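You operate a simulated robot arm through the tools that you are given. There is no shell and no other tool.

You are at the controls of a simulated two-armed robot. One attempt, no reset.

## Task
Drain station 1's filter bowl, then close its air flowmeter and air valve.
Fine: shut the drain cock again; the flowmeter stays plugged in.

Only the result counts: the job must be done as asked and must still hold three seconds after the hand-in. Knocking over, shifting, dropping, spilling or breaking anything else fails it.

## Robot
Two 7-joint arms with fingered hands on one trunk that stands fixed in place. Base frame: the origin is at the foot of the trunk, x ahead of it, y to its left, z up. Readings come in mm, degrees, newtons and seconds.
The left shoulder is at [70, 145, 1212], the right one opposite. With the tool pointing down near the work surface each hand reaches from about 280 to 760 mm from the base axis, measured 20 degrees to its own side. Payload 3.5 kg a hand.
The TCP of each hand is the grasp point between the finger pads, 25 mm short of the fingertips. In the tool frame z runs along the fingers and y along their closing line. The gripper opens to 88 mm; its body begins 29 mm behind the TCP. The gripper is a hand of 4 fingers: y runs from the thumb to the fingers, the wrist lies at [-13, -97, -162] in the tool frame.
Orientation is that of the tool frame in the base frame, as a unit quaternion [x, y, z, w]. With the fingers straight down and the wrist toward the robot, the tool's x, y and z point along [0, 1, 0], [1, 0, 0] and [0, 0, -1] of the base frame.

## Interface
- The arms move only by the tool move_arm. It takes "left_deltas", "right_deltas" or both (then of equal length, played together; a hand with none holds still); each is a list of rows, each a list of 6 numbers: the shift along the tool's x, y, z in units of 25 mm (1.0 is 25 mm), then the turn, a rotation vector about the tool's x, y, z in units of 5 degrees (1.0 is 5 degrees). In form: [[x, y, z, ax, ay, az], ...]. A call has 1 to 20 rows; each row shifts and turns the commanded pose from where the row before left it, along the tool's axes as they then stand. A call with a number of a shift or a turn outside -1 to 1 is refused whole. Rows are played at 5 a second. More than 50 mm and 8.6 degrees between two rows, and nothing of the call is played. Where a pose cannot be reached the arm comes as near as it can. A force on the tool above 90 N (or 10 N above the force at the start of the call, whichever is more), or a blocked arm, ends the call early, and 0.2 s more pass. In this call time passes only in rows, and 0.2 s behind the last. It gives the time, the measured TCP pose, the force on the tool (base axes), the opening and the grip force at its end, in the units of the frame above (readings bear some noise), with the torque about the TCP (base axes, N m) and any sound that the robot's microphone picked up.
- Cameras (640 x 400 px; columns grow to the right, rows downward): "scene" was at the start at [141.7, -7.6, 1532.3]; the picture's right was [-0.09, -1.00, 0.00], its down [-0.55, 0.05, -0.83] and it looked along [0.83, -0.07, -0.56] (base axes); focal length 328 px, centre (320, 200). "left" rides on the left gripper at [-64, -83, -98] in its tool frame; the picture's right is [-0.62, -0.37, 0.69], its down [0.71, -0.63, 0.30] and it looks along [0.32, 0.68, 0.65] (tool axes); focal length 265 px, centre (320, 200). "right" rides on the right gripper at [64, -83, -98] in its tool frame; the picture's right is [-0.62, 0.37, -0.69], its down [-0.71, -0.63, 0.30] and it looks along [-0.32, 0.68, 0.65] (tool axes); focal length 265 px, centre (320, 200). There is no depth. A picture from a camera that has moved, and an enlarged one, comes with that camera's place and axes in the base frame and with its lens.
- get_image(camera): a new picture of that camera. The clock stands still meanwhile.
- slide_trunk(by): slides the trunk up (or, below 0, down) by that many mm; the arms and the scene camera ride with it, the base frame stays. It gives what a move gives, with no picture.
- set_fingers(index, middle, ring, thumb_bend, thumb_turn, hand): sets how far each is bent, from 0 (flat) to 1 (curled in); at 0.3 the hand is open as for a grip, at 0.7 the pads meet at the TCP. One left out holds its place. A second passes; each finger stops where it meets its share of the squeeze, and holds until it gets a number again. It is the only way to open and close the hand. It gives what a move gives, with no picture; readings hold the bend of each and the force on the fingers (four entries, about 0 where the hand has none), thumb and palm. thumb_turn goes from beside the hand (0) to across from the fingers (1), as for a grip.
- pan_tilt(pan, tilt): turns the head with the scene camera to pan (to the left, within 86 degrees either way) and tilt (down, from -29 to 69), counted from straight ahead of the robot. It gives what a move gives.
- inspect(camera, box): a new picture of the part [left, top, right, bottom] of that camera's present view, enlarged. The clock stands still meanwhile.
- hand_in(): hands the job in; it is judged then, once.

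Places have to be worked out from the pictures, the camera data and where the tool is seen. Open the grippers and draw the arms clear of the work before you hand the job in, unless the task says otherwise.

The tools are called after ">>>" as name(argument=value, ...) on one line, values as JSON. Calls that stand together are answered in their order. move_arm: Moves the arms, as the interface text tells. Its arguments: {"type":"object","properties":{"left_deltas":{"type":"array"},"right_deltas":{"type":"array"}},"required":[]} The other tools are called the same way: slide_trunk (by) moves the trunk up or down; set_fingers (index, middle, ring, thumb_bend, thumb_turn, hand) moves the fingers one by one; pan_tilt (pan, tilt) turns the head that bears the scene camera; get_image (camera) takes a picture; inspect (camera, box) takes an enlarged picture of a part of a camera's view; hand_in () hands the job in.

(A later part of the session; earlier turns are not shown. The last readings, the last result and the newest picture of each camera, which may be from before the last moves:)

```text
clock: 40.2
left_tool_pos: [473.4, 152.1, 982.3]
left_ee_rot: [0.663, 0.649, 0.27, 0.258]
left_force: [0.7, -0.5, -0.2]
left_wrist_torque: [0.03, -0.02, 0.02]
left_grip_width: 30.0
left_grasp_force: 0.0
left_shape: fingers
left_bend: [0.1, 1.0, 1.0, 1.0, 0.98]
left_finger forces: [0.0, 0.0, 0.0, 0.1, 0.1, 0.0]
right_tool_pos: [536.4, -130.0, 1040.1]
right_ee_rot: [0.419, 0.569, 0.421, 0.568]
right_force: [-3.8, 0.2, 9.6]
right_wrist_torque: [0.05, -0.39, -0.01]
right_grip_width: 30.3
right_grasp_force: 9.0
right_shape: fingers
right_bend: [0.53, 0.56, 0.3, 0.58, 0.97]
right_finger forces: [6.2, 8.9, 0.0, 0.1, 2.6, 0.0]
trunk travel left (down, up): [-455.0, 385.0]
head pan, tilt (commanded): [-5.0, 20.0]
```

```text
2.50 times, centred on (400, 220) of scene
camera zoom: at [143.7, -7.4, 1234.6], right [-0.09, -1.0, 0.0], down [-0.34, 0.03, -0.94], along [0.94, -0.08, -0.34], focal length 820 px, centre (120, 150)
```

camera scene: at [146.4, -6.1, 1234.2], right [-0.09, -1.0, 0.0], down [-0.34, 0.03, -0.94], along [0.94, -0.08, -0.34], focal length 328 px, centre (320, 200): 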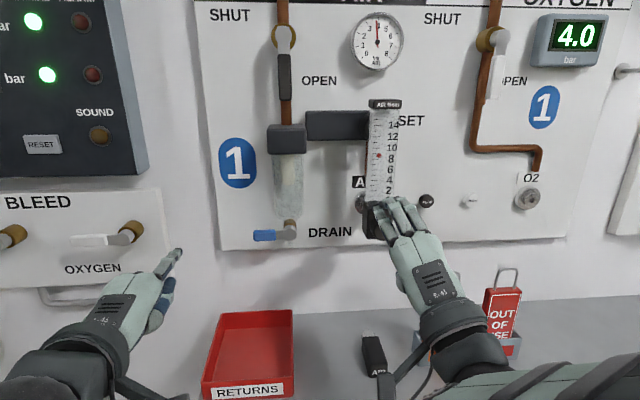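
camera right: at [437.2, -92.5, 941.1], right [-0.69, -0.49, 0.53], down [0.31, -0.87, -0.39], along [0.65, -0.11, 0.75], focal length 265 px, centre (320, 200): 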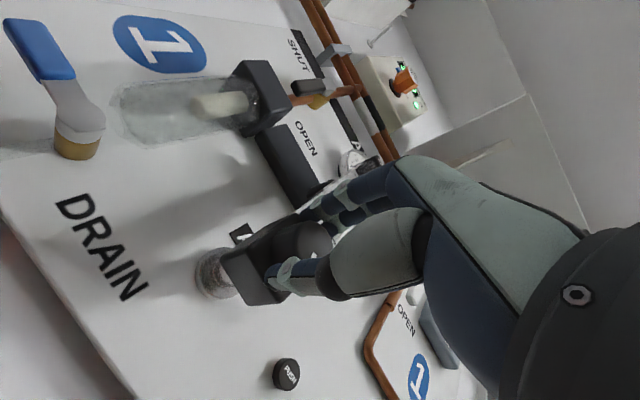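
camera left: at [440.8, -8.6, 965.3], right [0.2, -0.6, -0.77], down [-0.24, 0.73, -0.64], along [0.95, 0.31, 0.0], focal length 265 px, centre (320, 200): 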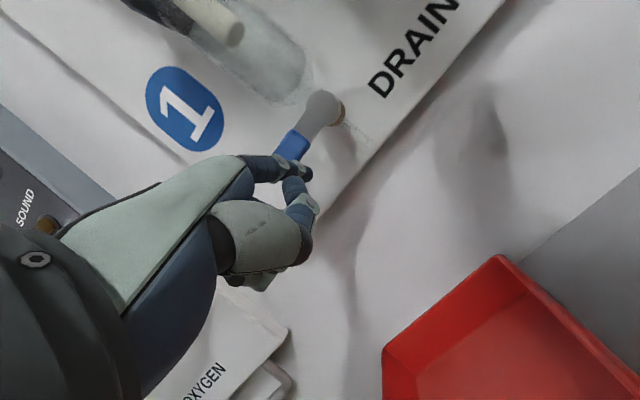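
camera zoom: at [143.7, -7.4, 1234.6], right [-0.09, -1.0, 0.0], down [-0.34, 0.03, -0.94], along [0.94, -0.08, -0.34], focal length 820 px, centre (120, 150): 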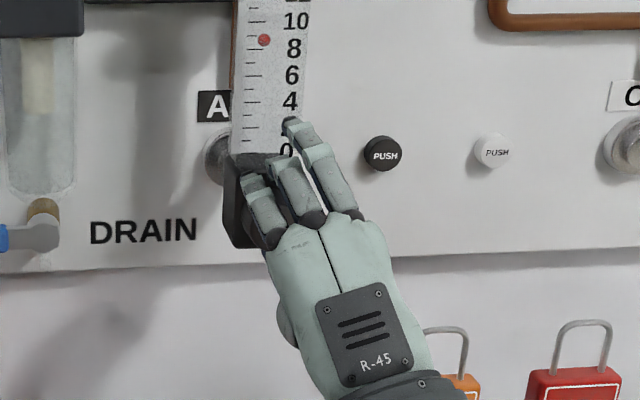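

Index and middle press with 6 and 9 N from above but the thumb with only 2.6 N. I let the thumb close further to balance the grip.

>>> set_fingers(hand="right", thumb_bend=0.68)

>>> inspect(camera="right", box=[190, 170, 390, 320])

```text
clock: 41.2
left_tool_pos: [472.6, 151.0, 981.7]
left_ee_rot: [0.664, 0.648, 0.27, 0.257]
left_force: [-0.4, 0.2, -0.3]
left_wrist_torque: [-0.02, -0.03, -0.03]
left_grip_width: 30.0
left_grasp_force: 0.1
left_shape: fingers
left_bend: [0.1, 1.0, 1.0, 1.0, 0.98]
left_finger forces: [0.0, 0.1, 0.1, 0.1, 0.0, 0.1]
right_tool_pos: [535.7, -130.8, 1040.0]
right_ee_rot: [0.42, 0.569, 0.42, 0.568]
right_force: [-5.5, 1.6, 6.3]
right_wrist_torque: [0.02, -0.39, 0.0]
right_grip_width: 29.0
right_grasp_force: 10.7
right_shape: fingers
right_bend: [0.53, 0.55, 0.3, 0.6, 0.97]
right_finger forces: [6.2, 10.4, 0.0, 0.1, 5.3, 0.1]
trunk travel left (down, up): [-455.0, 385.0]
head pan, tilt (commanded): [-5.0, 20.0]
```

```text
2.67 times, centred on (290, 245) of right
camera zoom: at [437.0, -92.6, 940.6], right [-0.69, -0.49, 0.53], down [0.31, -0.87, -0.39], along [0.65, -0.11, 0.75], focal length 708 px, centre (400, 80)
```

zoom: 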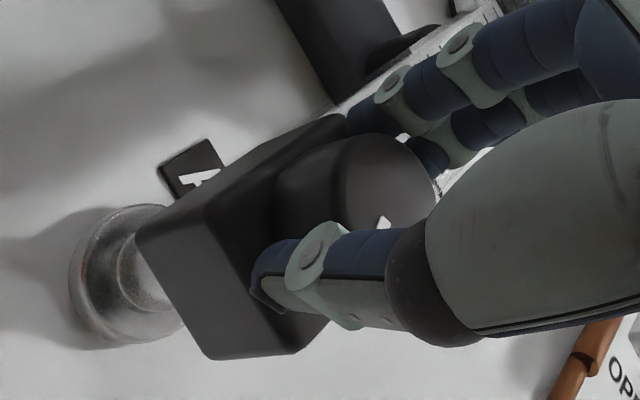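

The grip is on the knob with about 10 N. I turn 20° clockwise as a trial and check the mark and the float.

>>> move_arm(right_deltas=[[0, 0, 0, 0, 0, 1], [0, 0, 0, 0, 0, 1], [0, 0, 0, 0, 0, 1], [0, 0, 0, 0, 0, 1]])

>>> inspect(camera="right", box=[190, 170, 390, 320])

>>> inspect(camera="scene", box=[320, 140, 480, 300])

```text
clock: 42.2
left_tool_pos: [473.0, 153.3, 981.3]
left_ee_rot: [0.663, 0.649, 0.271, 0.259]
left_force: [-0.5, 0.6, -0.3]
left_wrist_torque: [-0.04, 0.0, -0.02]
left_grip_width: 30.2
left_grasp_force: 0.1
left_shape: fingers
left_bend: [0.1, 1.0, 1.0, 1.0, 0.98]
left_finger forces: [0.0, 0.1, 0.0, 0.2, 0.1, 0.0]
right_tool_pos: [536.2, -128.5, 1039.7]
right_ee_rot: [0.511, 0.489, 0.514, 0.486]
right_force: [-10.5, 8.4, 3.3]
right_wrist_torque: [-0.21, -0.43, 0.12]
right_grip_width: 22.0
right_grasp_force: 13.9
right_shape: fingers
right_bend: [0.58, 0.54, 0.3, 0.61, 0.97]
right_finger forces: [1.8, 20.1, 0.0, 0.0, 5.3, 0.0]
trunk travel left (down, up): [-455.0, 385.0]
head pan, tilt (commanded): [-5.0, 20.0]
```

```text
2.67 times, centred on (290, 245) of right
camera zoom: at [436.1, -59.4, 959.7], right [-0.69, -0.64, 0.34], down [0.31, -0.68, -0.67], along [0.66, -0.36, 0.67], focal length 708 px, centre (400, 80)
```

zoom: 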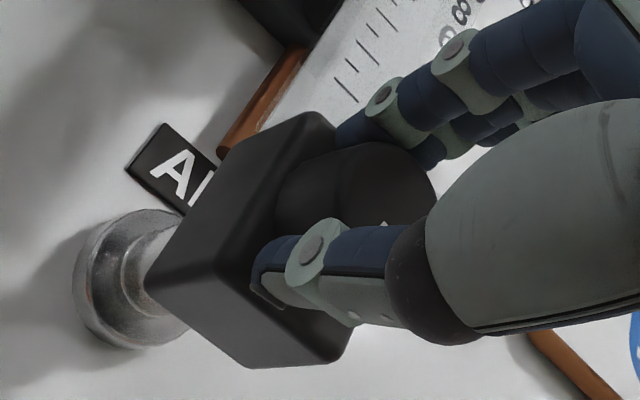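

```text
2.50 times, centred on (400, 220) of scene
camera zoom: at [142.9, -5.7, 1234.7], right [-0.09, -1.0, 0.0], down [-0.34, 0.03, -0.94], along [0.94, -0.08, -0.34], focal length 820 px, centre (120, 150)
```

zoom: 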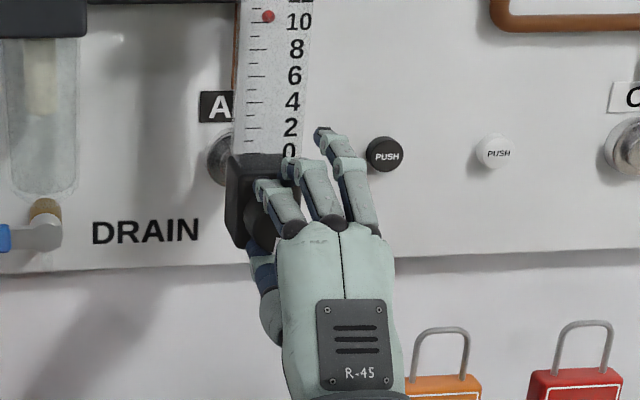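

The float rose from about 8.7 to about 10.3, so this knob closes counter-clockwise. I turn it back 20° counter-clockwise, easing off the block by 2–3 mm, and confirm that the float falls.

>>> move_arm(right_deltas=[[0, 0, -0.1, 0, 0, -1], [0, 0, 0, 0, 0, -1], [0, 0, 0, 0, 0, -1], [0, 0, 0, 0, 0, -1]])

>>> inspect(camera="scene", box=[320, 140, 480, 300])

>>> inspect(camera="right", box=[190, 170, 390, 320])

```text
clock: 43.2
left_tool_pos: [474.3, 152.3, 979.9]
left_ee_rot: [0.664, 0.648, 0.269, 0.259]
left_force: [-0.4, 0.1, 0.2]
left_wrist_torque: [0.01, -0.02, 0.01]
left_grip_width: 30.0
left_grasp_force: 0.0
left_shape: fingers
left_bend: [0.1, 1.0, 1.0, 1.0, 0.98]
left_finger forces: [0.0, 0.1, 0.1, 0.1, 0.0, 0.0]
right_tool_pos: [534.6, -130.4, 1039.6]
right_ee_rot: [0.42, 0.57, 0.419, 0.569]
right_force: [-3.3, 3.6, 3.5]
right_wrist_torque: [0.04, -0.27, 0.04]
right_grip_width: 22.1
right_grasp_force: 9.3
right_shape: fingers
right_bend: [0.57, 0.56, 0.3, 0.62, 0.95]
right_finger forces: [3.4, 10.2, 0.0, 0.0, 5.3, 0.0]
trunk travel left (down, up): [-455.0, 385.0]
head pan, tilt (commanded): [-5.0, 20.0]
```

```text
2.50 times, centred on (400, 220) of scene
camera zoom: at [144.9, -7.0, 1234.4], right [-0.09, -1.0, 0.0], down [-0.34, 0.03, -0.94], along [0.94, -0.08, -0.34], focal length 820 px, centre (120, 150)
```

zoom: 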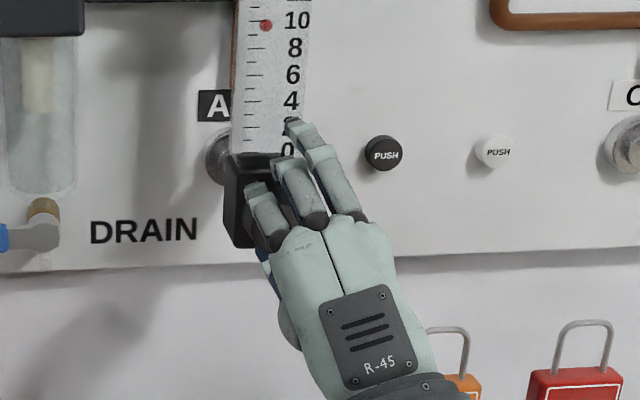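

```text
2.67 times, centred on (290, 245) of right
camera zoom: at [436.0, -93.4, 940.5], right [-0.69, -0.48, 0.54], down [0.3, -0.87, -0.39], along [0.66, -0.11, 0.75], focal length 708 px, centre (400, 80)
```

zoom: 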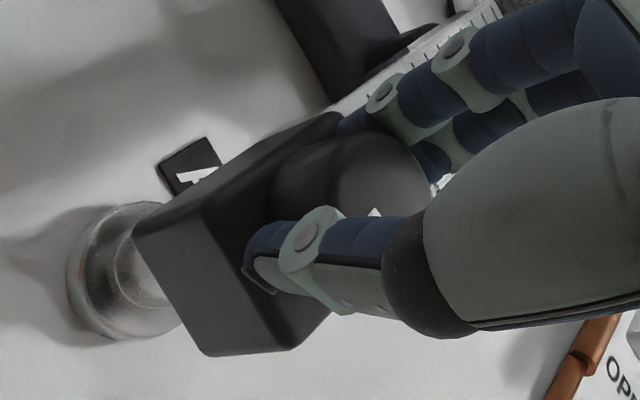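

The float fell only part of the way back, so the grip slipped somewhat. I open the hand to regrip harder from a clockwise-rolled position.

>>> set_fingers(hand="right", index=0.3, middle=0.3, thumb_bend=0.3, thumb_turn=1)

>>> move_arm(right_deltas=[[0, 0, -0.06, 0, 0, 1], [0, 0, 0, 0, 0, 1], [0, 0, 0, 0, 0, 1], [0, 0, 0, 0, 0, 1], [0, 0, 0, 0, 0, 1], [0, 0, 0, 0, 0, 1], [0, 0, 0, 0, 0, 1], [0, 0, 0, 0, 0, 1], [0, 0, 0, 0, 0, 1], [0, 0, 0, 0, 0, 1], [0, 0, 0, 0, 0, 1], [0, 0, 0, 0, 0, 1]])

>>> inspect(camera="scene", box=[320, 140, 480, 300])

>>> get_image(camera="right")

```text
clock: 44.2
left_tool_pos: [475.5, 151.6, 981.7]
left_ee_rot: [0.665, 0.648, 0.269, 0.258]
left_force: [0.2, 0.1, -0.3]
left_wrist_torque: [0.01, -0.01, 0.02]
left_grip_width: 30.0
left_grasp_force: 0.1
left_shape: fingers
left_bend: [0.1, 1.0, 1.0, 1.0, 0.98]
left_finger forces: [0.0, 0.1, 0.1, 0.0, 0.0, 0.0]
right_tool_pos: [536.3, -131.3, 1039.0]
right_ee_rot: [0.42, 0.571, 0.421, 0.567]
right_force: [0.7, -0.1, -1.4]
right_wrist_torque: [-0.03, 0.03, 0.01]
right_grip_width: 84.5
right_grasp_force: 0.0
right_shape: fingers
right_bend: [0.3, 0.3, 0.3, 0.3, 0.98]
right_finger forces: [0.1, 0.0, 0.0, 0.0, 0.0, 0.0]
trunk travel left (down, up): [-455.0, 385.0]
head pan, tilt (commanded): [-5.0, 20.0]
```

```text
clock: 46.8
left_tool_pos: [474.3, 151.8, 979.3]
left_ee_rot: [0.665, 0.648, 0.269, 0.258]
left_force: [0.4, 0.0, -0.2]
left_wrist_torque: [0.03, 0.04, 0.01]
left_grip_width: 30.0
left_grasp_force: 0.0
left_shape: fingers
left_bend: [0.1, 1.0, 1.0, 1.0, 0.98]
left_finger forces: [0.0, 0.0, 0.0, 0.0, 0.0, 0.0]
right_tool_pos: [534.4, -130.6, 1039.7]
right_ee_rot: [0.65, 0.283, 0.647, 0.281]
right_force: [-0.4, 0.0, 0.3]
right_wrist_torque: [-0.01, 0.0, 0.0]
right_grip_width: 84.3
right_grasp_force: 0.1
right_shape: fingers
right_bend: [0.3, 0.3, 0.3, 0.3, 0.98]
right_finger forces: [0.0, 0.0, 0.0, 0.1, 0.0, 0.1]
trunk travel left (down, up): [-455.0, 385.0]
head pan, tilt (commanded): [-5.0, 20.0]
```

```text
2.50 times, centred on (400, 220) of scene
camera zoom: at [146.3, -7.9, 1234.3], right [-0.09, -1.0, 0.0], down [-0.34, 0.03, -0.94], along [0.94, -0.08, -0.34], focal length 820 px, centre (120, 150)
```

zoom: 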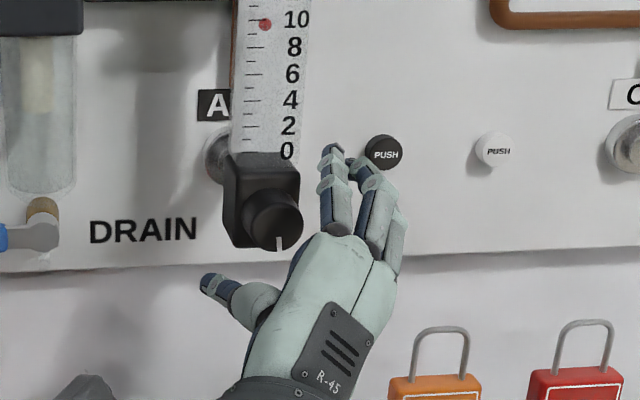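

```text
taken
camera right: at [435.4, -26.5, 1021.2], right [-0.69, -0.71, -0.15], down [0.3, -0.09, -0.95], along [0.66, -0.7, 0.28], focal length 265 px, centre (320, 200)
```

right: 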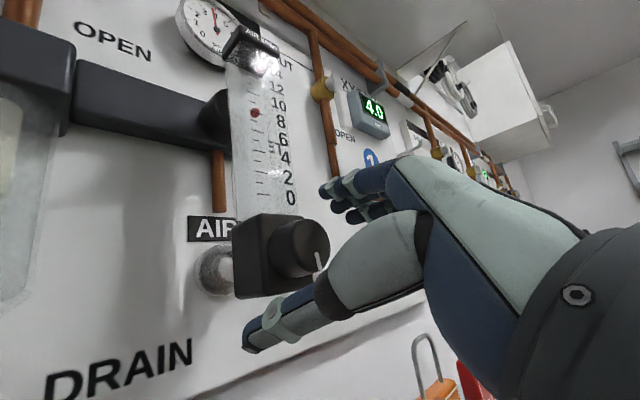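

The mark is nearly straight down and the float reads about 9.8, so closed should be near mark-up, about 160° counter-clockwise. At φ=43° I close thumb, index and middle more firmly.

>>> set_fingers(hand="right", index=0.75, middle=0.75, thumb_bend=0.75)

>>> get_image(camera="right")

>>> inspect(camera="scene", box=[320, 140, 480, 300])

```text
clock: 47.8
left_tool_pos: [475.6, 150.8, 980.8]
left_ee_rot: [0.664, 0.648, 0.27, 0.257]
left_force: [-0.9, 0.6, 0.4]
left_wrist_torque: [0.01, 0.02, -0.01]
left_grip_width: 30.1
left_grasp_force: 0.0
left_shape: fingers
left_bend: [0.1, 1.0, 1.0, 1.0, 0.98]
left_finger forces: [0.1, 0.1, 0.0, 0.0, 0.0, 0.1]
right_tool_pos: [533.7, -131.2, 1038.9]
right_ee_rot: [0.649, 0.282, 0.648, 0.281]
right_force: [3.3, -5.3, 4.5]
right_wrist_torque: [0.0, -0.09, -0.1]
right_grip_width: 23.3
right_grasp_force: 13.4
right_shape: fingers
right_bend: [0.59, 0.63, 0.3, 0.6, 1.0]
right_finger forces: [8.8, 8.1, 0.0, 0.0, 9.6, 0.0]
trunk travel left (down, up): [-455.0, 385.0]
head pan, tilt (commanded): [-5.0, 20.0]
```

```text
taken
camera right: at [435.3, -27.7, 1021.4], right [-0.69, -0.71, -0.15], down [0.3, -0.09, -0.95], along [0.66, -0.7, 0.28], focal length 265 px, centre (320, 200)
```

right: 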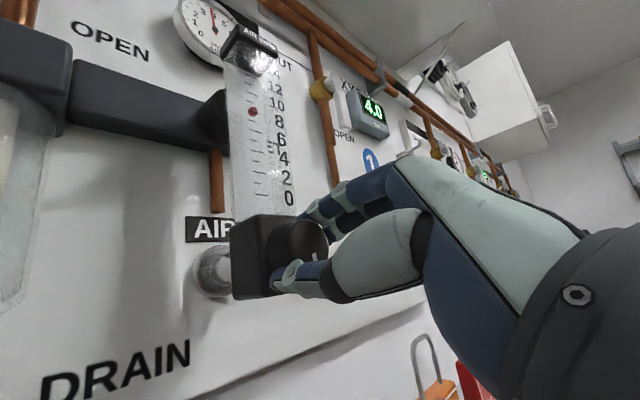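

```text
2.50 times, centred on (400, 220) of scene
camera zoom: at [146.1, -9.2, 1234.3], right [-0.09, -1.0, 0.0], down [-0.34, 0.03, -0.94], along [0.94, -0.08, -0.34], focal length 820 px, centre (120, 150)
```

zoom: 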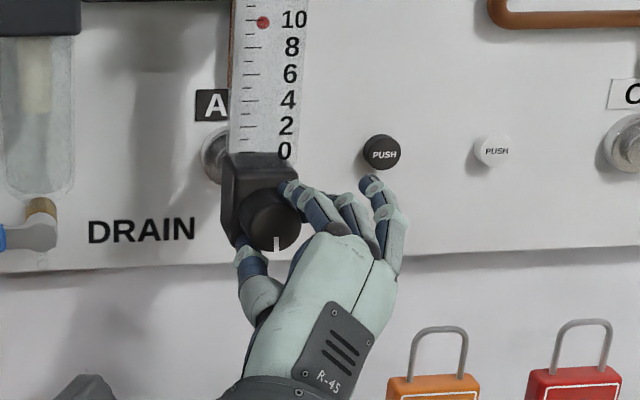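

The grip is balanced now (9, 8 and 10 N). I turn 30° counter-clockwise and check.

>>> move_arm(right_deltas=[[0, 0, 0, 0, 0, -1], [0, 0, 0, 0, 0, -1], [0, 0, 0, 0, 0, -1], [0, 0, 0, 0, 0, -1], [0, 0, 0, 0, 0, -1], [0, 0, 0, 0, 0, -1]])

>>> inspect(camera="scene", box=[320, 140, 480, 300])

>>> inspect(camera="right", box=[190, 60, 390, 320])

```text
clock: 49.2
left_tool_pos: [474.7, 150.6, 981.1]
left_ee_rot: [0.664, 0.649, 0.27, 0.256]
left_force: [-0.1, 0.0, -0.6]
left_wrist_torque: [-0.02, 0.01, 0.0]
left_grip_width: 29.9
left_grasp_force: 0.1
left_shape: fingers
left_bend: [0.1, 1.0, 1.0, 1.0, 0.98]
left_finger forces: [0.0, 0.1, 0.0, 0.0, 0.0, 0.0]
right_tool_pos: [534.5, -132.0, 1038.8]
right_ee_rot: [0.554, 0.441, 0.553, 0.44]
right_force: [5.1, -6.2, 10.3]
right_wrist_torque: [0.04, -0.19, -0.15]
right_grip_width: 23.2
right_grasp_force: 14.3
right_shape: fingers
right_bend: [0.58, 0.62, 0.3, 0.61, 1.0]
right_finger forces: [9.7, 10.2, 0.0, 0.0, 8.0, 0.0]
trunk travel left (down, up): [-455.0, 385.0]
head pan, tilt (commanded): [-5.0, 20.0]
```

```text
2.50 times, centred on (400, 220) of scene
camera zoom: at [145.9, -9.2, 1234.3], right [-0.09, -1.0, 0.0], down [-0.34, 0.03, -0.94], along [0.94, -0.08, -0.34], focal length 820 px, centre (120, 150)
```

zoom: 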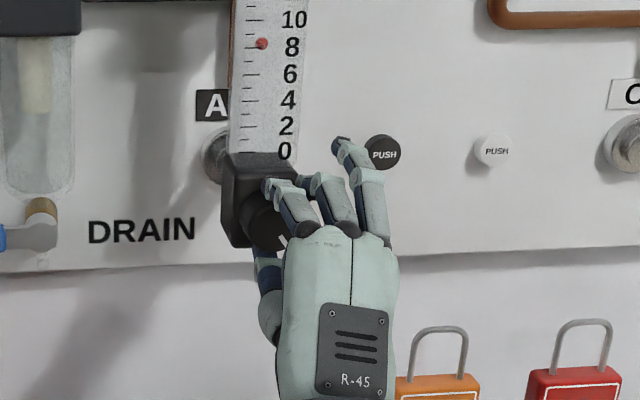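

```text
1.54 times, centred on (290, 190) of right
camera zoom: at [434.8, -50.0, 971.7], right [-0.69, -0.69, 0.22], down [0.3, -0.56, -0.77], along [0.66, -0.47, 0.59], focal length 408 px, centre (366, 215)
```

zoom: 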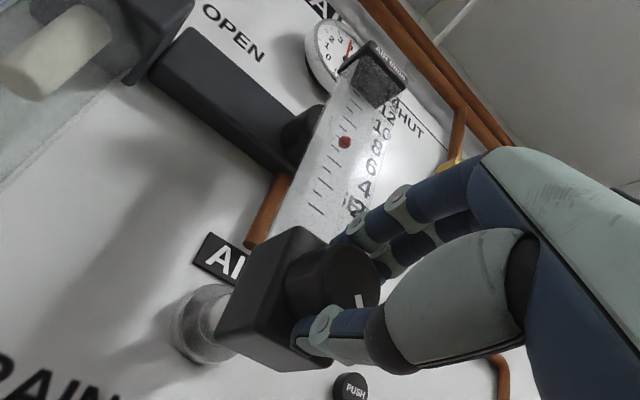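

The float has fallen to about 8.4 and the mark turned with the hand. I turn another 30°.

>>> move_arm(right_deltas=[[0, 0, 0, 0, 0, -1], [0, 0, 0, 0, 0, -1], [0, 0, 0, 0, 0, -1], [0, 0, 0, 0, 0, -1], [0, 0, 0, 0, 0, -1], [0, 0, 0, 0, 0, -1]])

>>> inspect(camera="scene", box=[320, 140, 480, 300])

>>> inspect(camera="right", box=[190, 170, 390, 320])

```text
clock: 50.6
left_tool_pos: [476.2, 152.2, 982.1]
left_ee_rot: [0.665, 0.648, 0.268, 0.257]
left_force: [-0.6, 0.1, -0.3]
left_wrist_torque: [-0.01, 0.01, -0.03]
left_grip_width: 30.2
left_grasp_force: 0.0
left_shape: fingers
left_bend: [0.1, 1.0, 1.0, 1.0, 0.98]
left_finger forces: [0.0, 0.0, 0.0, 0.0, 0.1, 0.0]
right_tool_pos: [533.4, -129.8, 1039.2]
right_ee_rot: [0.419, 0.57, 0.42, 0.568]
right_force: [5.0, -4.0, 13.6]
right_wrist_torque: [0.0, -0.27, -0.06]
right_grip_width: 23.3
right_grasp_force: 14.8
right_shape: fingers
right_bend: [0.57, 0.61, 0.3, 0.61, 1.0]
right_finger forces: [9.0, 11.7, 0.1, 0.0, 8.2, 0.0]
trunk travel left (down, up): [-455.0, 385.0]
head pan, tilt (commanded): [-5.0, 20.0]
```

```text
2.50 times, centred on (400, 220) of scene
camera zoom: at [145.4, -8.0, 1234.4], right [-0.09, -1.0, 0.0], down [-0.34, 0.03, -0.94], along [0.94, -0.08, -0.34], focal length 820 px, centre (120, 150)
```

zoom: 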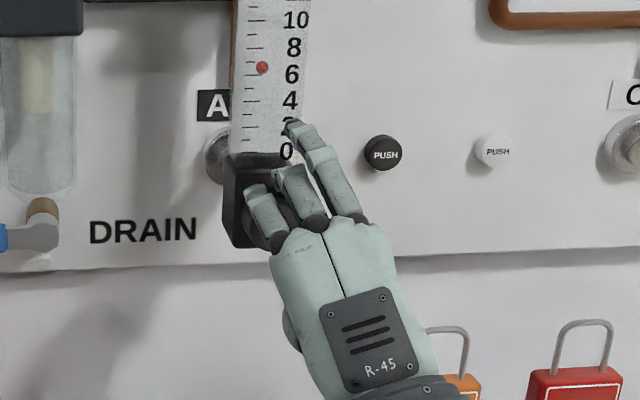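

```text
2.67 times, centred on (290, 245) of right
camera zoom: at [434.6, -93.6, 940.2], right [-0.69, -0.48, 0.54], down [0.3, -0.87, -0.39], along [0.66, -0.11, 0.75], focal length 708 px, centre (400, 80)
```

zoom: 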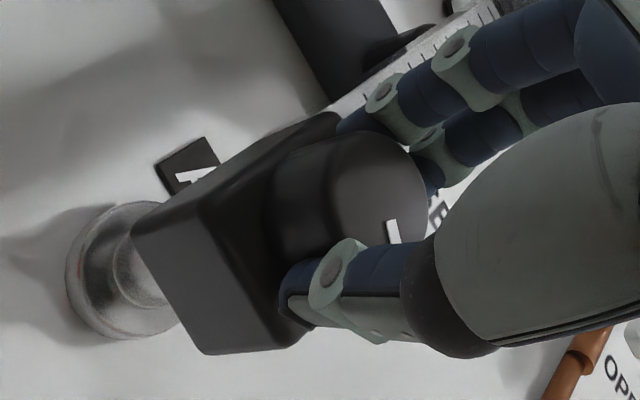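

The float is at about 6.6 after 60°. I release, roll back 60° clockwise with the hand open, and regrip.

>>> set_fingers(hand="right", index=0.3, middle=0.3, thumb_bend=0.3)

>>> move_arm(right_deltas=[[0, 0, 0, 0, 0, 1], [0, 0, 0, 0, 0, 1], [0, 0, 0, 0, 0, 1], [0, 0, 0, 0, 0, 1], [0, 0, 0, 0, 0, 1], [0, 0, 0, 0, 0, 1], [0, 0, 0, 0, 0, 1], [0, 0, 0, 0, 0, 1], [0, 0, 0, 0, 0, 1], [0, 0, 0, 0, 0, 1], [0, 0, 0, 0, 0, 1], [0, 0, 0, 0, 0, 1]])

>>> inspect(camera="scene", box=[320, 140, 480, 300])

```text
clock: 51.6
left_tool_pos: [475.1, 151.4, 980.4]
left_ee_rot: [0.665, 0.648, 0.269, 0.257]
left_force: [-0.8, 0.8, -0.3]
left_wrist_torque: [0.03, 0.03, 0.01]
left_grip_width: 30.2
left_grasp_force: 0.0
left_shape: fingers
left_bend: [0.1, 1.0, 1.0, 1.0, 0.98]
left_finger forces: [0.0, 0.0, 0.0, 0.0, 0.0, 0.0]
right_tool_pos: [533.1, -129.6, 1037.3]
right_ee_rot: [0.42, 0.57, 0.42, 0.568]
right_force: [0.2, 0.2, 0.2]
right_wrist_torque: [-0.04, -0.01, -0.01]
right_grip_width: 84.4
right_grasp_force: 0.0
right_shape: fingers
right_bend: [0.3, 0.3, 0.3, 0.3, 0.98]
right_finger forces: [0.1, 0.0, 0.0, 0.1, 0.1, 0.0]
trunk travel left (down, up): [-455.0, 385.0]
head pan, tilt (commanded): [-5.0, 20.0]
```

```text
clock: 54.2
left_tool_pos: [474.3, 151.3, 979.8]
left_ee_rot: [0.664, 0.648, 0.269, 0.258]
left_force: [-0.1, 0.8, 0.6]
left_wrist_torque: [0.04, 0.03, 0.0]
left_grip_width: 30.4
left_grasp_force: 0.0
left_shape: fingers
left_bend: [0.1, 1.0, 1.0, 1.0, 0.98]
left_finger forces: [0.0, 0.0, 0.0, 0.1, 0.0, 0.0]
right_tool_pos: [534.8, -130.4, 1038.9]
right_ee_rot: [0.65, 0.283, 0.648, 0.28]
right_force: [0.5, 0.7, 0.7]
right_wrist_torque: [-0.01, 0.01, 0.03]
right_grip_width: 84.5
right_grasp_force: 0.0
right_shape: fingers
right_bend: [0.3, 0.3, 0.3, 0.3, 0.98]
right_finger forces: [0.0, 0.2, 0.0, 0.0, 0.0, 0.0]
trunk travel left (down, up): [-455.0, 385.0]
head pan, tilt (commanded): [-5.0, 20.0]
```

```text
2.50 times, centred on (400, 220) of scene
camera zoom: at [146.3, -8.0, 1234.2], right [-0.09, -1.0, 0.0], down [-0.34, 0.03, -0.94], along [0.94, -0.08, -0.34], focal length 820 px, centre (120, 150)
```

zoom: 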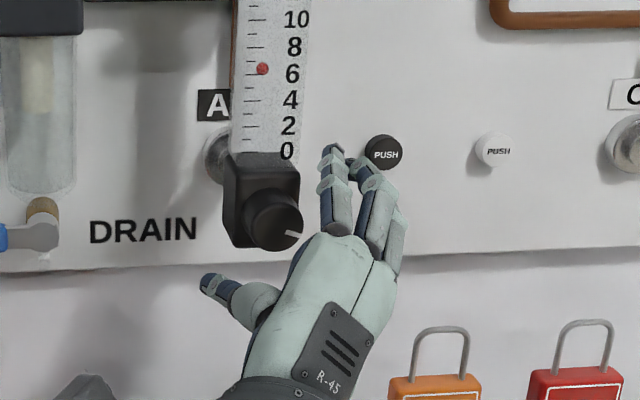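

The mark points right (near 3–4 o'clock) and the float is about 6.5. I close again and turn 60° counter-clockwise.

>>> set_fingers(hand="right", index=0.75, middle=0.75, thumb_bend=0.75)

>>> move_arm(right_deltas=[[0, 0, 0, 0, 0, -1], [0, 0, 0, 0, 0, -1], [0, 0, 0, 0, 0, -1], [0, 0, 0, 0, 0, -1], [0, 0, 0, 0, 0, -1], [0, 0, 0, 0, 0, -1], [0, 0, 0, 0, 0, -1], [0, 0, 0, 0, 0, -1], [0, 0, 0, 0, 0, -1], [0, 0, 0, 0, 0, -1], [0, 0, 0, 0, 0, -1], [0, 0, 0, 0, 0, -1]])

>>> inspect(camera="scene", box=[320, 140, 480, 300])

>>> inspect(camera="right", box=[190, 170, 390, 320])

```text
clock: 55.2
left_tool_pos: [475.7, 150.4, 980.7]
left_ee_rot: [0.665, 0.648, 0.269, 0.258]
left_force: [-0.9, -0.3, 0.2]
left_wrist_torque: [0.01, 0.01, -0.03]
left_grip_width: 30.1
left_grasp_force: 0.0
left_shape: fingers
left_bend: [0.1, 1.0, 1.0, 1.0, 0.98]
left_finger forces: [0.1, 0.0, 0.0, 0.0, 0.1, 0.0]
right_tool_pos: [534.2, -133.4, 1039.0]
right_ee_rot: [0.649, 0.283, 0.648, 0.281]
right_force: [2.6, -4.6, 5.4]
right_wrist_torque: [0.0, -0.11, -0.09]
right_grip_width: 23.2
right_grasp_force: 13.0
right_shape: fingers
right_bend: [0.59, 0.63, 0.3, 0.6, 1.0]
right_finger forces: [8.9, 7.8, 0.0, 0.0, 9.7, 0.1]
trunk travel left (down, up): [-455.0, 385.0]
head pan, tilt (commanded): [-5.0, 20.0]
```

```text
clock: 57.8
left_tool_pos: [474.9, 151.7, 982.0]
left_ee_rot: [0.664, 0.648, 0.27, 0.257]
left_force: [-0.5, -0.5, 0.7]
left_wrist_torque: [-0.02, -0.01, 0.0]
left_grip_width: 30.1
left_grasp_force: 0.1
left_shape: fingers
left_bend: [0.1, 1.0, 1.0, 1.0, 0.98]
left_finger forces: [0.0, 0.0, 0.0, 0.0, 0.0, 0.0]
right_tool_pos: [533.4, -131.6, 1038.6]
right_ee_rot: [0.42, 0.569, 0.42, 0.568]
right_force: [4.8, -2.2, 13.8]
right_wrist_torque: [-0.01, -0.31, -0.03]
right_grip_width: 23.2
right_grasp_force: 14.3
right_shape: fingers
right_bend: [0.57, 0.61, 0.3, 0.61, 1.0]
right_finger forces: [9.5, 11.7, 0.0, 0.0, 7.8, 0.1]
trunk travel left (down, up): [-455.0, 385.0]
head pan, tilt (commanded): [-5.0, 20.0]
```

```text
2.50 times, centred on (400, 220) of scene
camera zoom: at [145.3, -7.7, 1234.4], right [-0.09, -1.0, 0.0], down [-0.34, 0.03, -0.94], along [0.94, -0.08, -0.34], focal length 820 px, centre (120, 150)
```

zoom: 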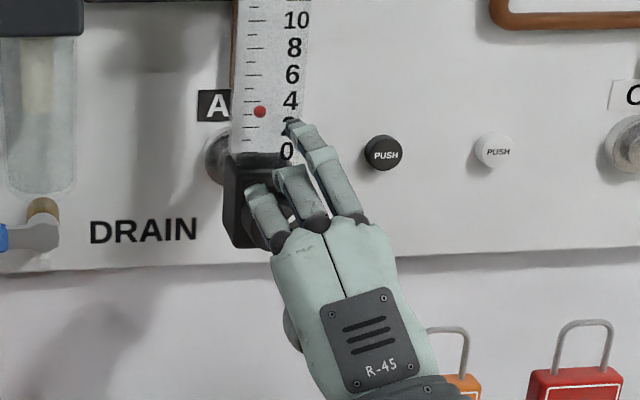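

```text
2.67 times, centred on (290, 245) of right
camera zoom: at [434.7, -93.8, 940.1], right [-0.69, -0.48, 0.54], down [0.31, -0.87, -0.39], along [0.66, -0.11, 0.75], focal length 708 px, centre (400, 80)
```

zoom: 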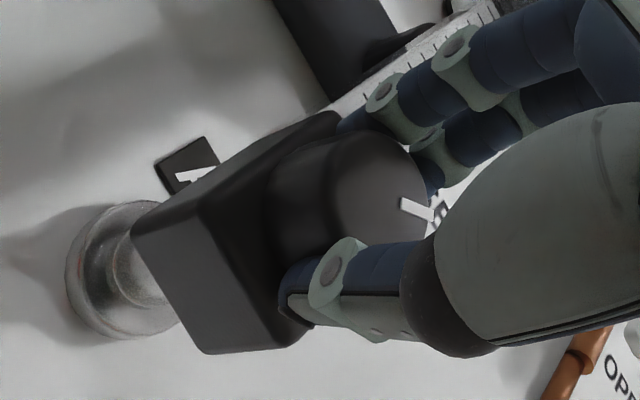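

The float is at about 3.1. One more stroke is needed; I release and roll back for the next grip.

>>> set_fingers(hand="right", index=0.3, middle=0.3, thumb_bend=0.3)

>>> move_arm(right_deltas=[[0, 0, 0, 0, 0, 1], [0, 0, 0, 0, 0, 1], [0, 0, 0, 0, 0, 1], [0, 0, 0, 0, 0, 1], [0, 0, 0, 0, 0, 1], [0, 0, 0, 0, 0, 1], [0, 0, 0, 0, 0, 1], [0, 0, 0, 0, 0, 1], [0, 0, 0, 0, 0, 1], [0, 0, 0, 0, 0, 1], [0, 0, 0, 0, 0, 1], [0, 0, 0, 0, 0, 1]])

>>> inspect(camera="scene", box=[320, 140, 480, 300])

```text
clock: 58.8
left_tool_pos: [475.2, 151.0, 981.8]
left_ee_rot: [0.664, 0.648, 0.269, 0.258]
left_force: [-0.2, -0.5, -0.7]
left_wrist_torque: [0.03, 0.0, 0.03]
left_grip_width: 30.2
left_grasp_force: 0.0
left_shape: fingers
left_bend: [0.1, 1.0, 1.0, 1.0, 0.98]
left_finger forces: [0.1, 0.1, 0.0, 0.0, 0.1, 0.0]
right_tool_pos: [534.4, -129.8, 1038.3]
right_ee_rot: [0.419, 0.571, 0.421, 0.567]
right_force: [0.2, 1.0, 0.4]
right_wrist_torque: [0.0, 0.02, -0.03]
right_grip_width: 84.5
right_grasp_force: 0.1
right_shape: fingers
right_bend: [0.3, 0.3, 0.3, 0.3, 0.98]
right_finger forces: [0.0, 0.0, 0.1, 0.0, 0.0, 0.0]
trunk travel left (down, up): [-455.0, 385.0]
head pan, tilt (commanded): [-5.0, 20.0]
```

```text
clock: 61.4
left_tool_pos: [474.5, 152.0, 981.2]
left_ee_rot: [0.664, 0.648, 0.269, 0.258]
left_force: [0.4, 0.5, -0.4]
left_wrist_torque: [0.01, -0.05, 0.06]
left_grip_width: 30.1
left_grasp_force: 0.0
left_shape: fingers
left_bend: [0.1, 1.0, 1.0, 1.0, 0.98]
left_finger forces: [0.0, 0.0, 0.0, 0.1, 0.0, 0.0]
right_tool_pos: [534.0, -131.2, 1038.5]
right_ee_rot: [0.649, 0.283, 0.648, 0.281]
right_force: [-0.1, 0.3, -0.6]
right_wrist_torque: [0.0, 0.01, 0.01]
right_grip_width: 84.2
right_grasp_force: 0.1
right_shape: fingers
right_bend: [0.3, 0.3, 0.3, 0.3, 0.98]
right_finger forces: [0.0, 0.1, 0.1, 0.0, 0.0, 0.1]
trunk travel left (down, up): [-455.0, 385.0]
head pan, tilt (commanded): [-5.0, 20.0]
```

```text
2.50 times, centred on (400, 220) of scene
camera zoom: at [146.3, -8.0, 1234.3], right [-0.09, -1.0, 0.0], down [-0.34, 0.03, -0.94], along [0.94, -0.08, -0.34], focal length 820 px, centre (120, 150)
```

zoom: 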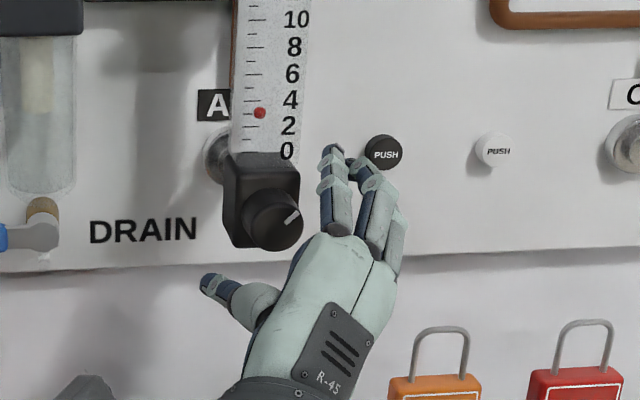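

The mark is at about 2 o'clock and the float at about 3. I grip and turn again, 50° first, then see.

>>> set_fingers(hand="right", index=0.75, middle=0.75, thumb_bend=0.75)

>>> move_arm(right_deltas=[[0, 0, 0, 0, 0, -1], [0, 0, 0, 0, 0, -1], [0, 0, 0, 0, 0, -1], [0, 0, 0, 0, 0, -1], [0, 0, 0, 0, 0, -1], [0, 0, 0, 0, 0, -1], [0, 0, 0, 0, 0, -1], [0, 0, 0, 0, 0, -1], [0, 0, 0, 0, 0, -1], [0, 0, 0, 0, 0, -1], [0, 0, 0, 0, 0, -1], [0, 0, 0, 0, 0, -1]])

>>> inspect(camera="scene", box=[320, 140, 480, 300])

>>> inspect(camera="right", box=[190, 170, 390, 320])

```text
clock: 62.4
left_tool_pos: [476.2, 151.1, 981.6]
left_ee_rot: [0.665, 0.648, 0.269, 0.256]
left_force: [0.1, 0.5, 0.0]
left_wrist_torque: [-0.03, -0.01, 0.01]
left_grip_width: 30.1
left_grasp_force: 0.0
left_shape: fingers
left_bend: [0.1, 1.0, 1.0, 1.0, 0.98]
left_finger forces: [0.0, 0.0, 0.1, 0.0, 0.0, 0.0]
right_tool_pos: [534.0, -132.0, 1039.5]
right_ee_rot: [0.649, 0.283, 0.647, 0.282]
right_force: [3.0, -4.9, 4.5]
right_wrist_torque: [0.01, -0.1, -0.08]
right_grip_width: 23.2
right_grasp_force: 12.9
right_shape: fingers
right_bend: [0.59, 0.63, 0.3, 0.6, 1.0]
right_finger forces: [8.9, 7.5, 0.1, 0.1, 9.9, 0.0]
trunk travel left (down, up): [-455.0, 385.0]
head pan, tilt (commanded): [-5.0, 20.0]
```

```text
clock: 65.0
left_tool_pos: [474.7, 149.8, 980.2]
left_ee_rot: [0.664, 0.649, 0.269, 0.257]
left_force: [-0.2, 0.1, -0.1]
left_wrist_torque: [0.0, 0.03, 0.03]
left_grip_width: 30.1
left_grasp_force: 0.1
left_shape: fingers
left_bend: [0.1, 1.0, 1.0, 1.0, 0.98]
left_finger forces: [0.1, 0.1, 0.0, 0.0, 0.0, 0.0]
right_tool_pos: [534.8, -132.9, 1040.6]
right_ee_rot: [0.42, 0.57, 0.42, 0.568]
right_force: [3.9, -6.9, 13.5]
right_wrist_torque: [0.2, -0.28, -0.22]
right_grip_width: 23.2
right_grasp_force: 15.0
right_shape: fingers
right_bend: [0.56, 0.62, 0.3, 0.62, 1.0]
right_finger forces: [9.3, 13.3, 0.1, 0.1, 8.3, 0.1]
trunk travel left (down, up): [-455.0, 385.0]
head pan, tilt (commanded): [-5.0, 20.0]
```

```text
2.50 times, centred on (400, 220) of scene
camera zoom: at [145.4, -9.4, 1234.4], right [-0.09, -1.0, 0.0], down [-0.34, 0.03, -0.94], along [0.94, -0.08, -0.34], focal length 820 px, centre (120, 150)
```

zoom: 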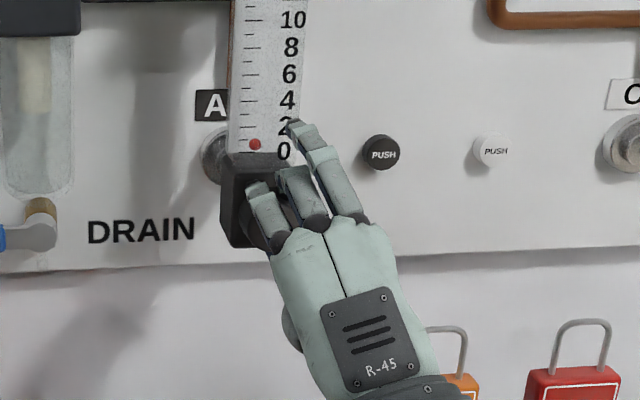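

```text
2.67 times, centred on (290, 245) of right
camera zoom: at [434.5, -95.2, 940.2], right [-0.69, -0.48, 0.54], down [0.3, -0.87, -0.39], along [0.66, -0.11, 0.75], focal length 708 px, centre (400, 80)
```

zoom: 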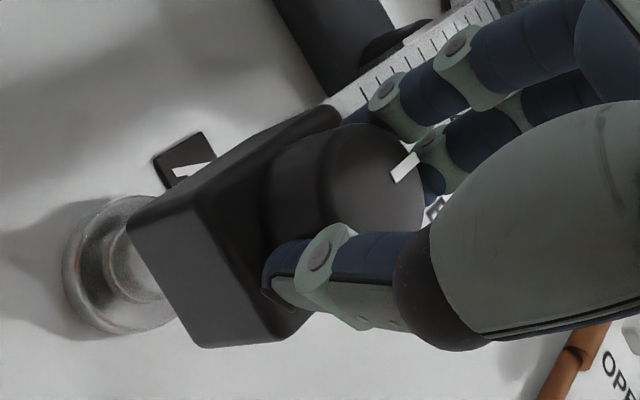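

The mark is at 12 o'clock and a reaction torque appeared, so the knob may be at its stop. I zoom in on the float to see whether it sits at zero.

>>> inspect(camera="scene", box=[350, 150, 410, 220])

>>> inspect(camera="right", box=[290, 120, 410, 220])

```text
5.71 times, centred on (380, 185) of scene
camera zoom: at [145.4, -9.4, 1234.4], right [-0.09, -1.0, 0.0], down [-0.34, 0.03, -0.94], along [0.94, -0.08, -0.34], focal length 1874 px, centre (-23, 286)
```

zoom: 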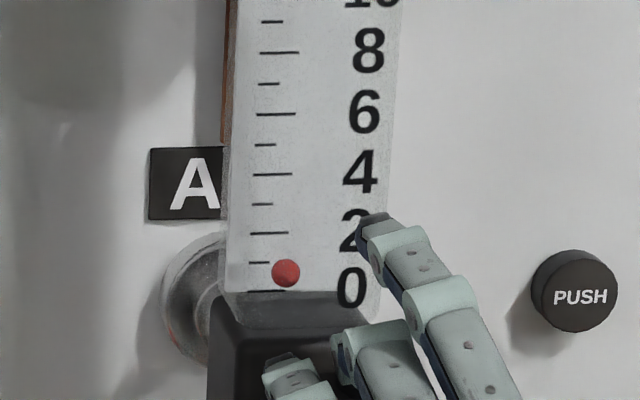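

```text
4.00 times, centred on (350, 170) of right
camera zoom: at [434.5, -95.2, 940.2], right [-0.69, -0.48, 0.54], down [0.3, -0.87, -0.39], along [0.66, -0.11, 0.75], focal length 1062 px, centre (200, 320)
```

zoom: 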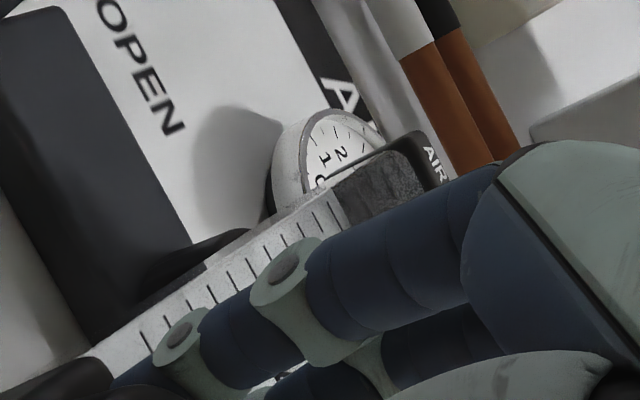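

Allowing for parallax the float looks to be at or very near zero. I regrip once more to make sure that the knob is at its stop.

>>> set_fingers(hand="right", index=0.3, middle=0.3, thumb_bend=0.3)

>>> move_arm(right_deltas=[[0, 0, 0, 0, 0, 1], [0, 0, 0, 0, 0, 1], [0, 0, 0, 0, 0, 1], [0, 0, 0, 0, 0, 1], [0, 0, 0, 0, 0, 1], [0, 0, 0, 0, 0, 1], [0, 0, 0, 0, 0, 1], [0, 0, 0, 0, 0, 1], [0, 0, 0, 0, 0, 1], [0, 0, 0, 0, 0, 1], [0, 0, 0, 0, 0, 1], [0, 0, 0, 0, 0, 1]])

>>> inspect(camera="scene", box=[340, 160, 430, 250])

>>> get_image(camera="right")

```text
clock: 66.0
left_tool_pos: [476.9, 151.3, 981.0]
left_ee_rot: [0.664, 0.649, 0.27, 0.257]
left_force: [-0.1, 0.3, 0.0]
left_wrist_torque: [0.0, 0.0, 0.01]
left_grip_width: 30.0
left_grasp_force: 0.1
left_shape: fingers
left_bend: [0.1, 1.0, 1.0, 1.0, 0.98]
left_finger forces: [0.1, 0.1, 0.1, 0.1, 0.0, 0.0]
right_tool_pos: [533.7, -130.1, 1038.1]
right_ee_rot: [0.42, 0.57, 0.42, 0.567]
right_force: [-0.8, 0.6, 0.1]
right_wrist_torque: [0.0, -0.04, 0.0]
right_grip_width: 84.4
right_grasp_force: 0.0
right_shape: fingers
right_bend: [0.3, 0.3, 0.3, 0.3, 0.98]
right_finger forces: [0.0, 0.1, 0.0, 0.0, 0.0, 0.0]
trunk travel left (down, up): [-455.0, 385.0]
head pan, tilt (commanded): [-5.0, 20.0]
```

```text
clock: 68.6
left_tool_pos: [475.6, 151.4, 980.8]
left_ee_rot: [0.664, 0.648, 0.269, 0.258]
left_force: [-0.1, -0.4, 0.5]
left_wrist_torque: [-0.01, 0.03, -0.01]
left_grip_width: 30.1
left_grasp_force: 0.0
left_shape: fingers
left_bend: [0.1, 1.0, 1.0, 1.0, 0.98]
left_finger forces: [0.0, 0.0, 0.0, 0.0, 0.0, 0.0]
right_tool_pos: [534.5, -130.0, 1038.5]
right_ee_rot: [0.649, 0.283, 0.648, 0.281]
right_force: [-0.3, -0.5, 1.3]
right_wrist_torque: [-0.01, -0.02, 0.01]
right_grip_width: 84.5
right_grasp_force: 0.0
right_shape: fingers
right_bend: [0.3, 0.3, 0.3, 0.3, 0.98]
right_finger forces: [0.0, 0.0, 0.0, 0.0, 0.0, 0.0]
trunk travel left (down, up): [-455.0, 385.0]
head pan, tilt (commanded): [-5.0, 20.0]
```

```text
4.44 times, centred on (385, 205) of scene
camera zoom: at [146.3, -8.0, 1234.2], right [-0.09, -1.0, 0.0], down [-0.34, 0.03, -0.94], along [0.94, -0.08, -0.34], focal length 1457 px, centre (31, 178)
```

zoom: 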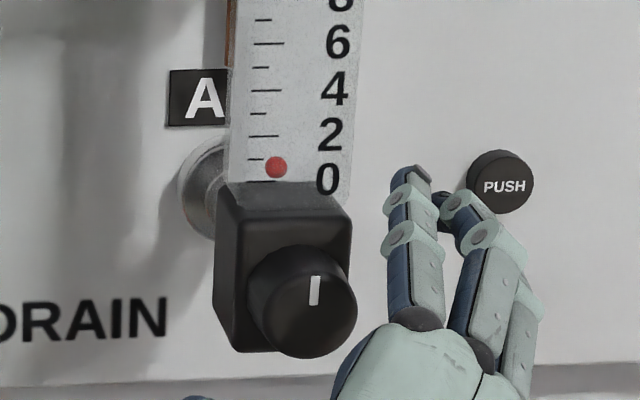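

```text
taken
camera right: at [435.3, -26.7, 1021.3], right [-0.69, -0.71, -0.15], down [0.3, -0.09, -0.95], along [0.66, -0.7, 0.28], focal length 265 px, centre (320, 200)
```

right: 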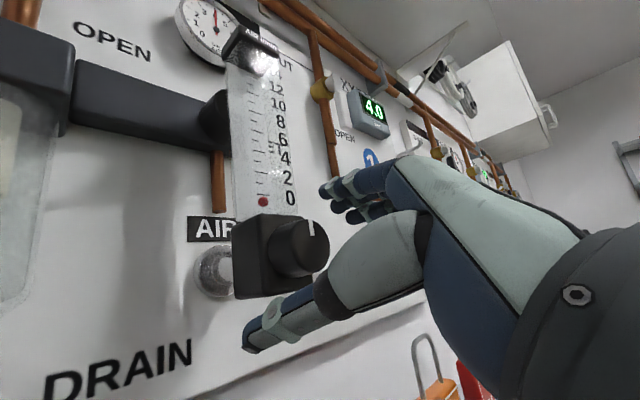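

The mark stands straight up and the float sits at the bottom of its scale. I grip once more and turn a little to feel whether it is truly on its stop.

>>> set_fingers(hand="right", index=0.75, middle=0.75, thumb_bend=0.75)

>>> move_arm(right_deltas=[[0, 0, 0, 0, 0, -1], [0, 0, 0, 0, 0, -1], [0, 0, 0, 0, 0, -1], [0, 0, 0, 0, 0, -1]])

>>> inspect(camera="scene", box=[340, 160, 430, 250])

>>> inspect(camera="right", box=[190, 120, 390, 320])

```text
clock: 69.6
left_tool_pos: [475.0, 150.1, 980.9]
left_ee_rot: [0.664, 0.648, 0.27, 0.257]
left_force: [0.1, -0.2, 0.9]
left_wrist_torque: [-0.02, 0.03, 0.03]
left_grip_width: 30.1
left_grasp_force: 0.1
left_shape: fingers
left_bend: [0.1, 1.0, 1.0, 1.0, 0.98]
left_finger forces: [0.1, 0.0, 0.1, 0.1, 0.0, 0.0]
right_tool_pos: [535.2, -130.7, 1038.2]
right_ee_rot: [0.649, 0.283, 0.648, 0.281]
right_force: [2.4, -4.1, 3.0]
right_wrist_torque: [0.0, -0.04, -0.08]
right_grip_width: 22.9
right_grasp_force: 15.4
right_shape: fingers
right_bend: [0.59, 0.63, 0.3, 0.6, 1.0]
right_finger forces: [9.0, 8.1, 0.0, 0.0, 12.8, 0.0]
trunk travel left (down, up): [-455.0, 385.0]
head pan, tilt (commanded): [-5.0, 20.0]
```

```text
clock: 70.6
left_tool_pos: [476.9, 148.9, 980.3]
left_ee_rot: [0.664, 0.648, 0.27, 0.257]
left_force: [1.2, -0.8, -0.4]
left_wrist_torque: [-0.03, 0.0, -0.01]
left_grip_width: 30.1
left_grasp_force: 0.0
left_shape: fingers
left_bend: [0.1, 1.0, 1.0, 1.0, 0.98]
left_finger forces: [0.1, 0.1, 0.0, 0.0, 0.1, 0.1]
right_tool_pos: [534.7, -133.6, 1037.7]
right_ee_rot: [0.59, 0.391, 0.589, 0.389]
right_force: [0.4, -10.8, 0.0]
right_wrist_torque: [0.24, -0.04, -0.25]
right_grip_width: 23.1
right_grasp_force: 17.7
right_shape: fingers
right_bend: [0.57, 0.64, 0.3, 0.63, 0.98]
right_finger forces: [9.4, 12.7, 0.0, 0.1, 12.9, 0.0]
trunk travel left (down, up): [-455.0, 385.0]
head pan, tilt (commanded): [-5.0, 20.0]
```

```text
4.44 times, centred on (385, 205) of scene
camera zoom: at [146.3, -10.8, 1234.2], right [-0.09, -1.0, 0.0], down [-0.34, 0.03, -0.94], along [0.94, -0.08, -0.34], focal length 1457 px, centre (31, 178)
```

zoom: 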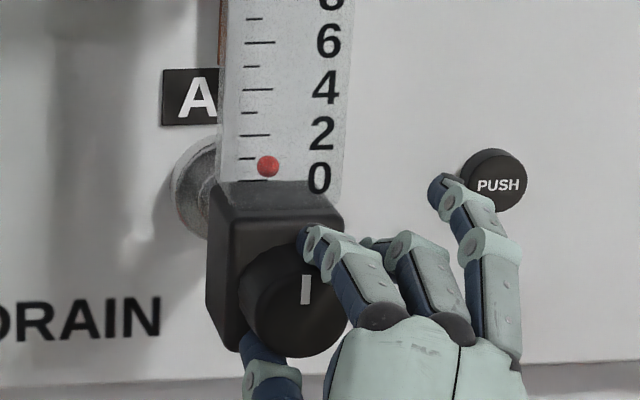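

```text
2.00 times, centred on (290, 220) of right
camera zoom: at [435.5, -41.2, 986.2], right [-0.69, -0.71, 0.1], down [0.3, -0.41, -0.86], along [0.66, -0.57, 0.5], focal length 531 px, centre (380, 160)
```

zoom: 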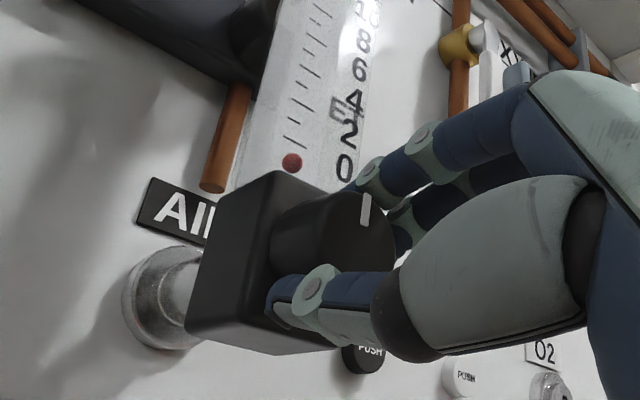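

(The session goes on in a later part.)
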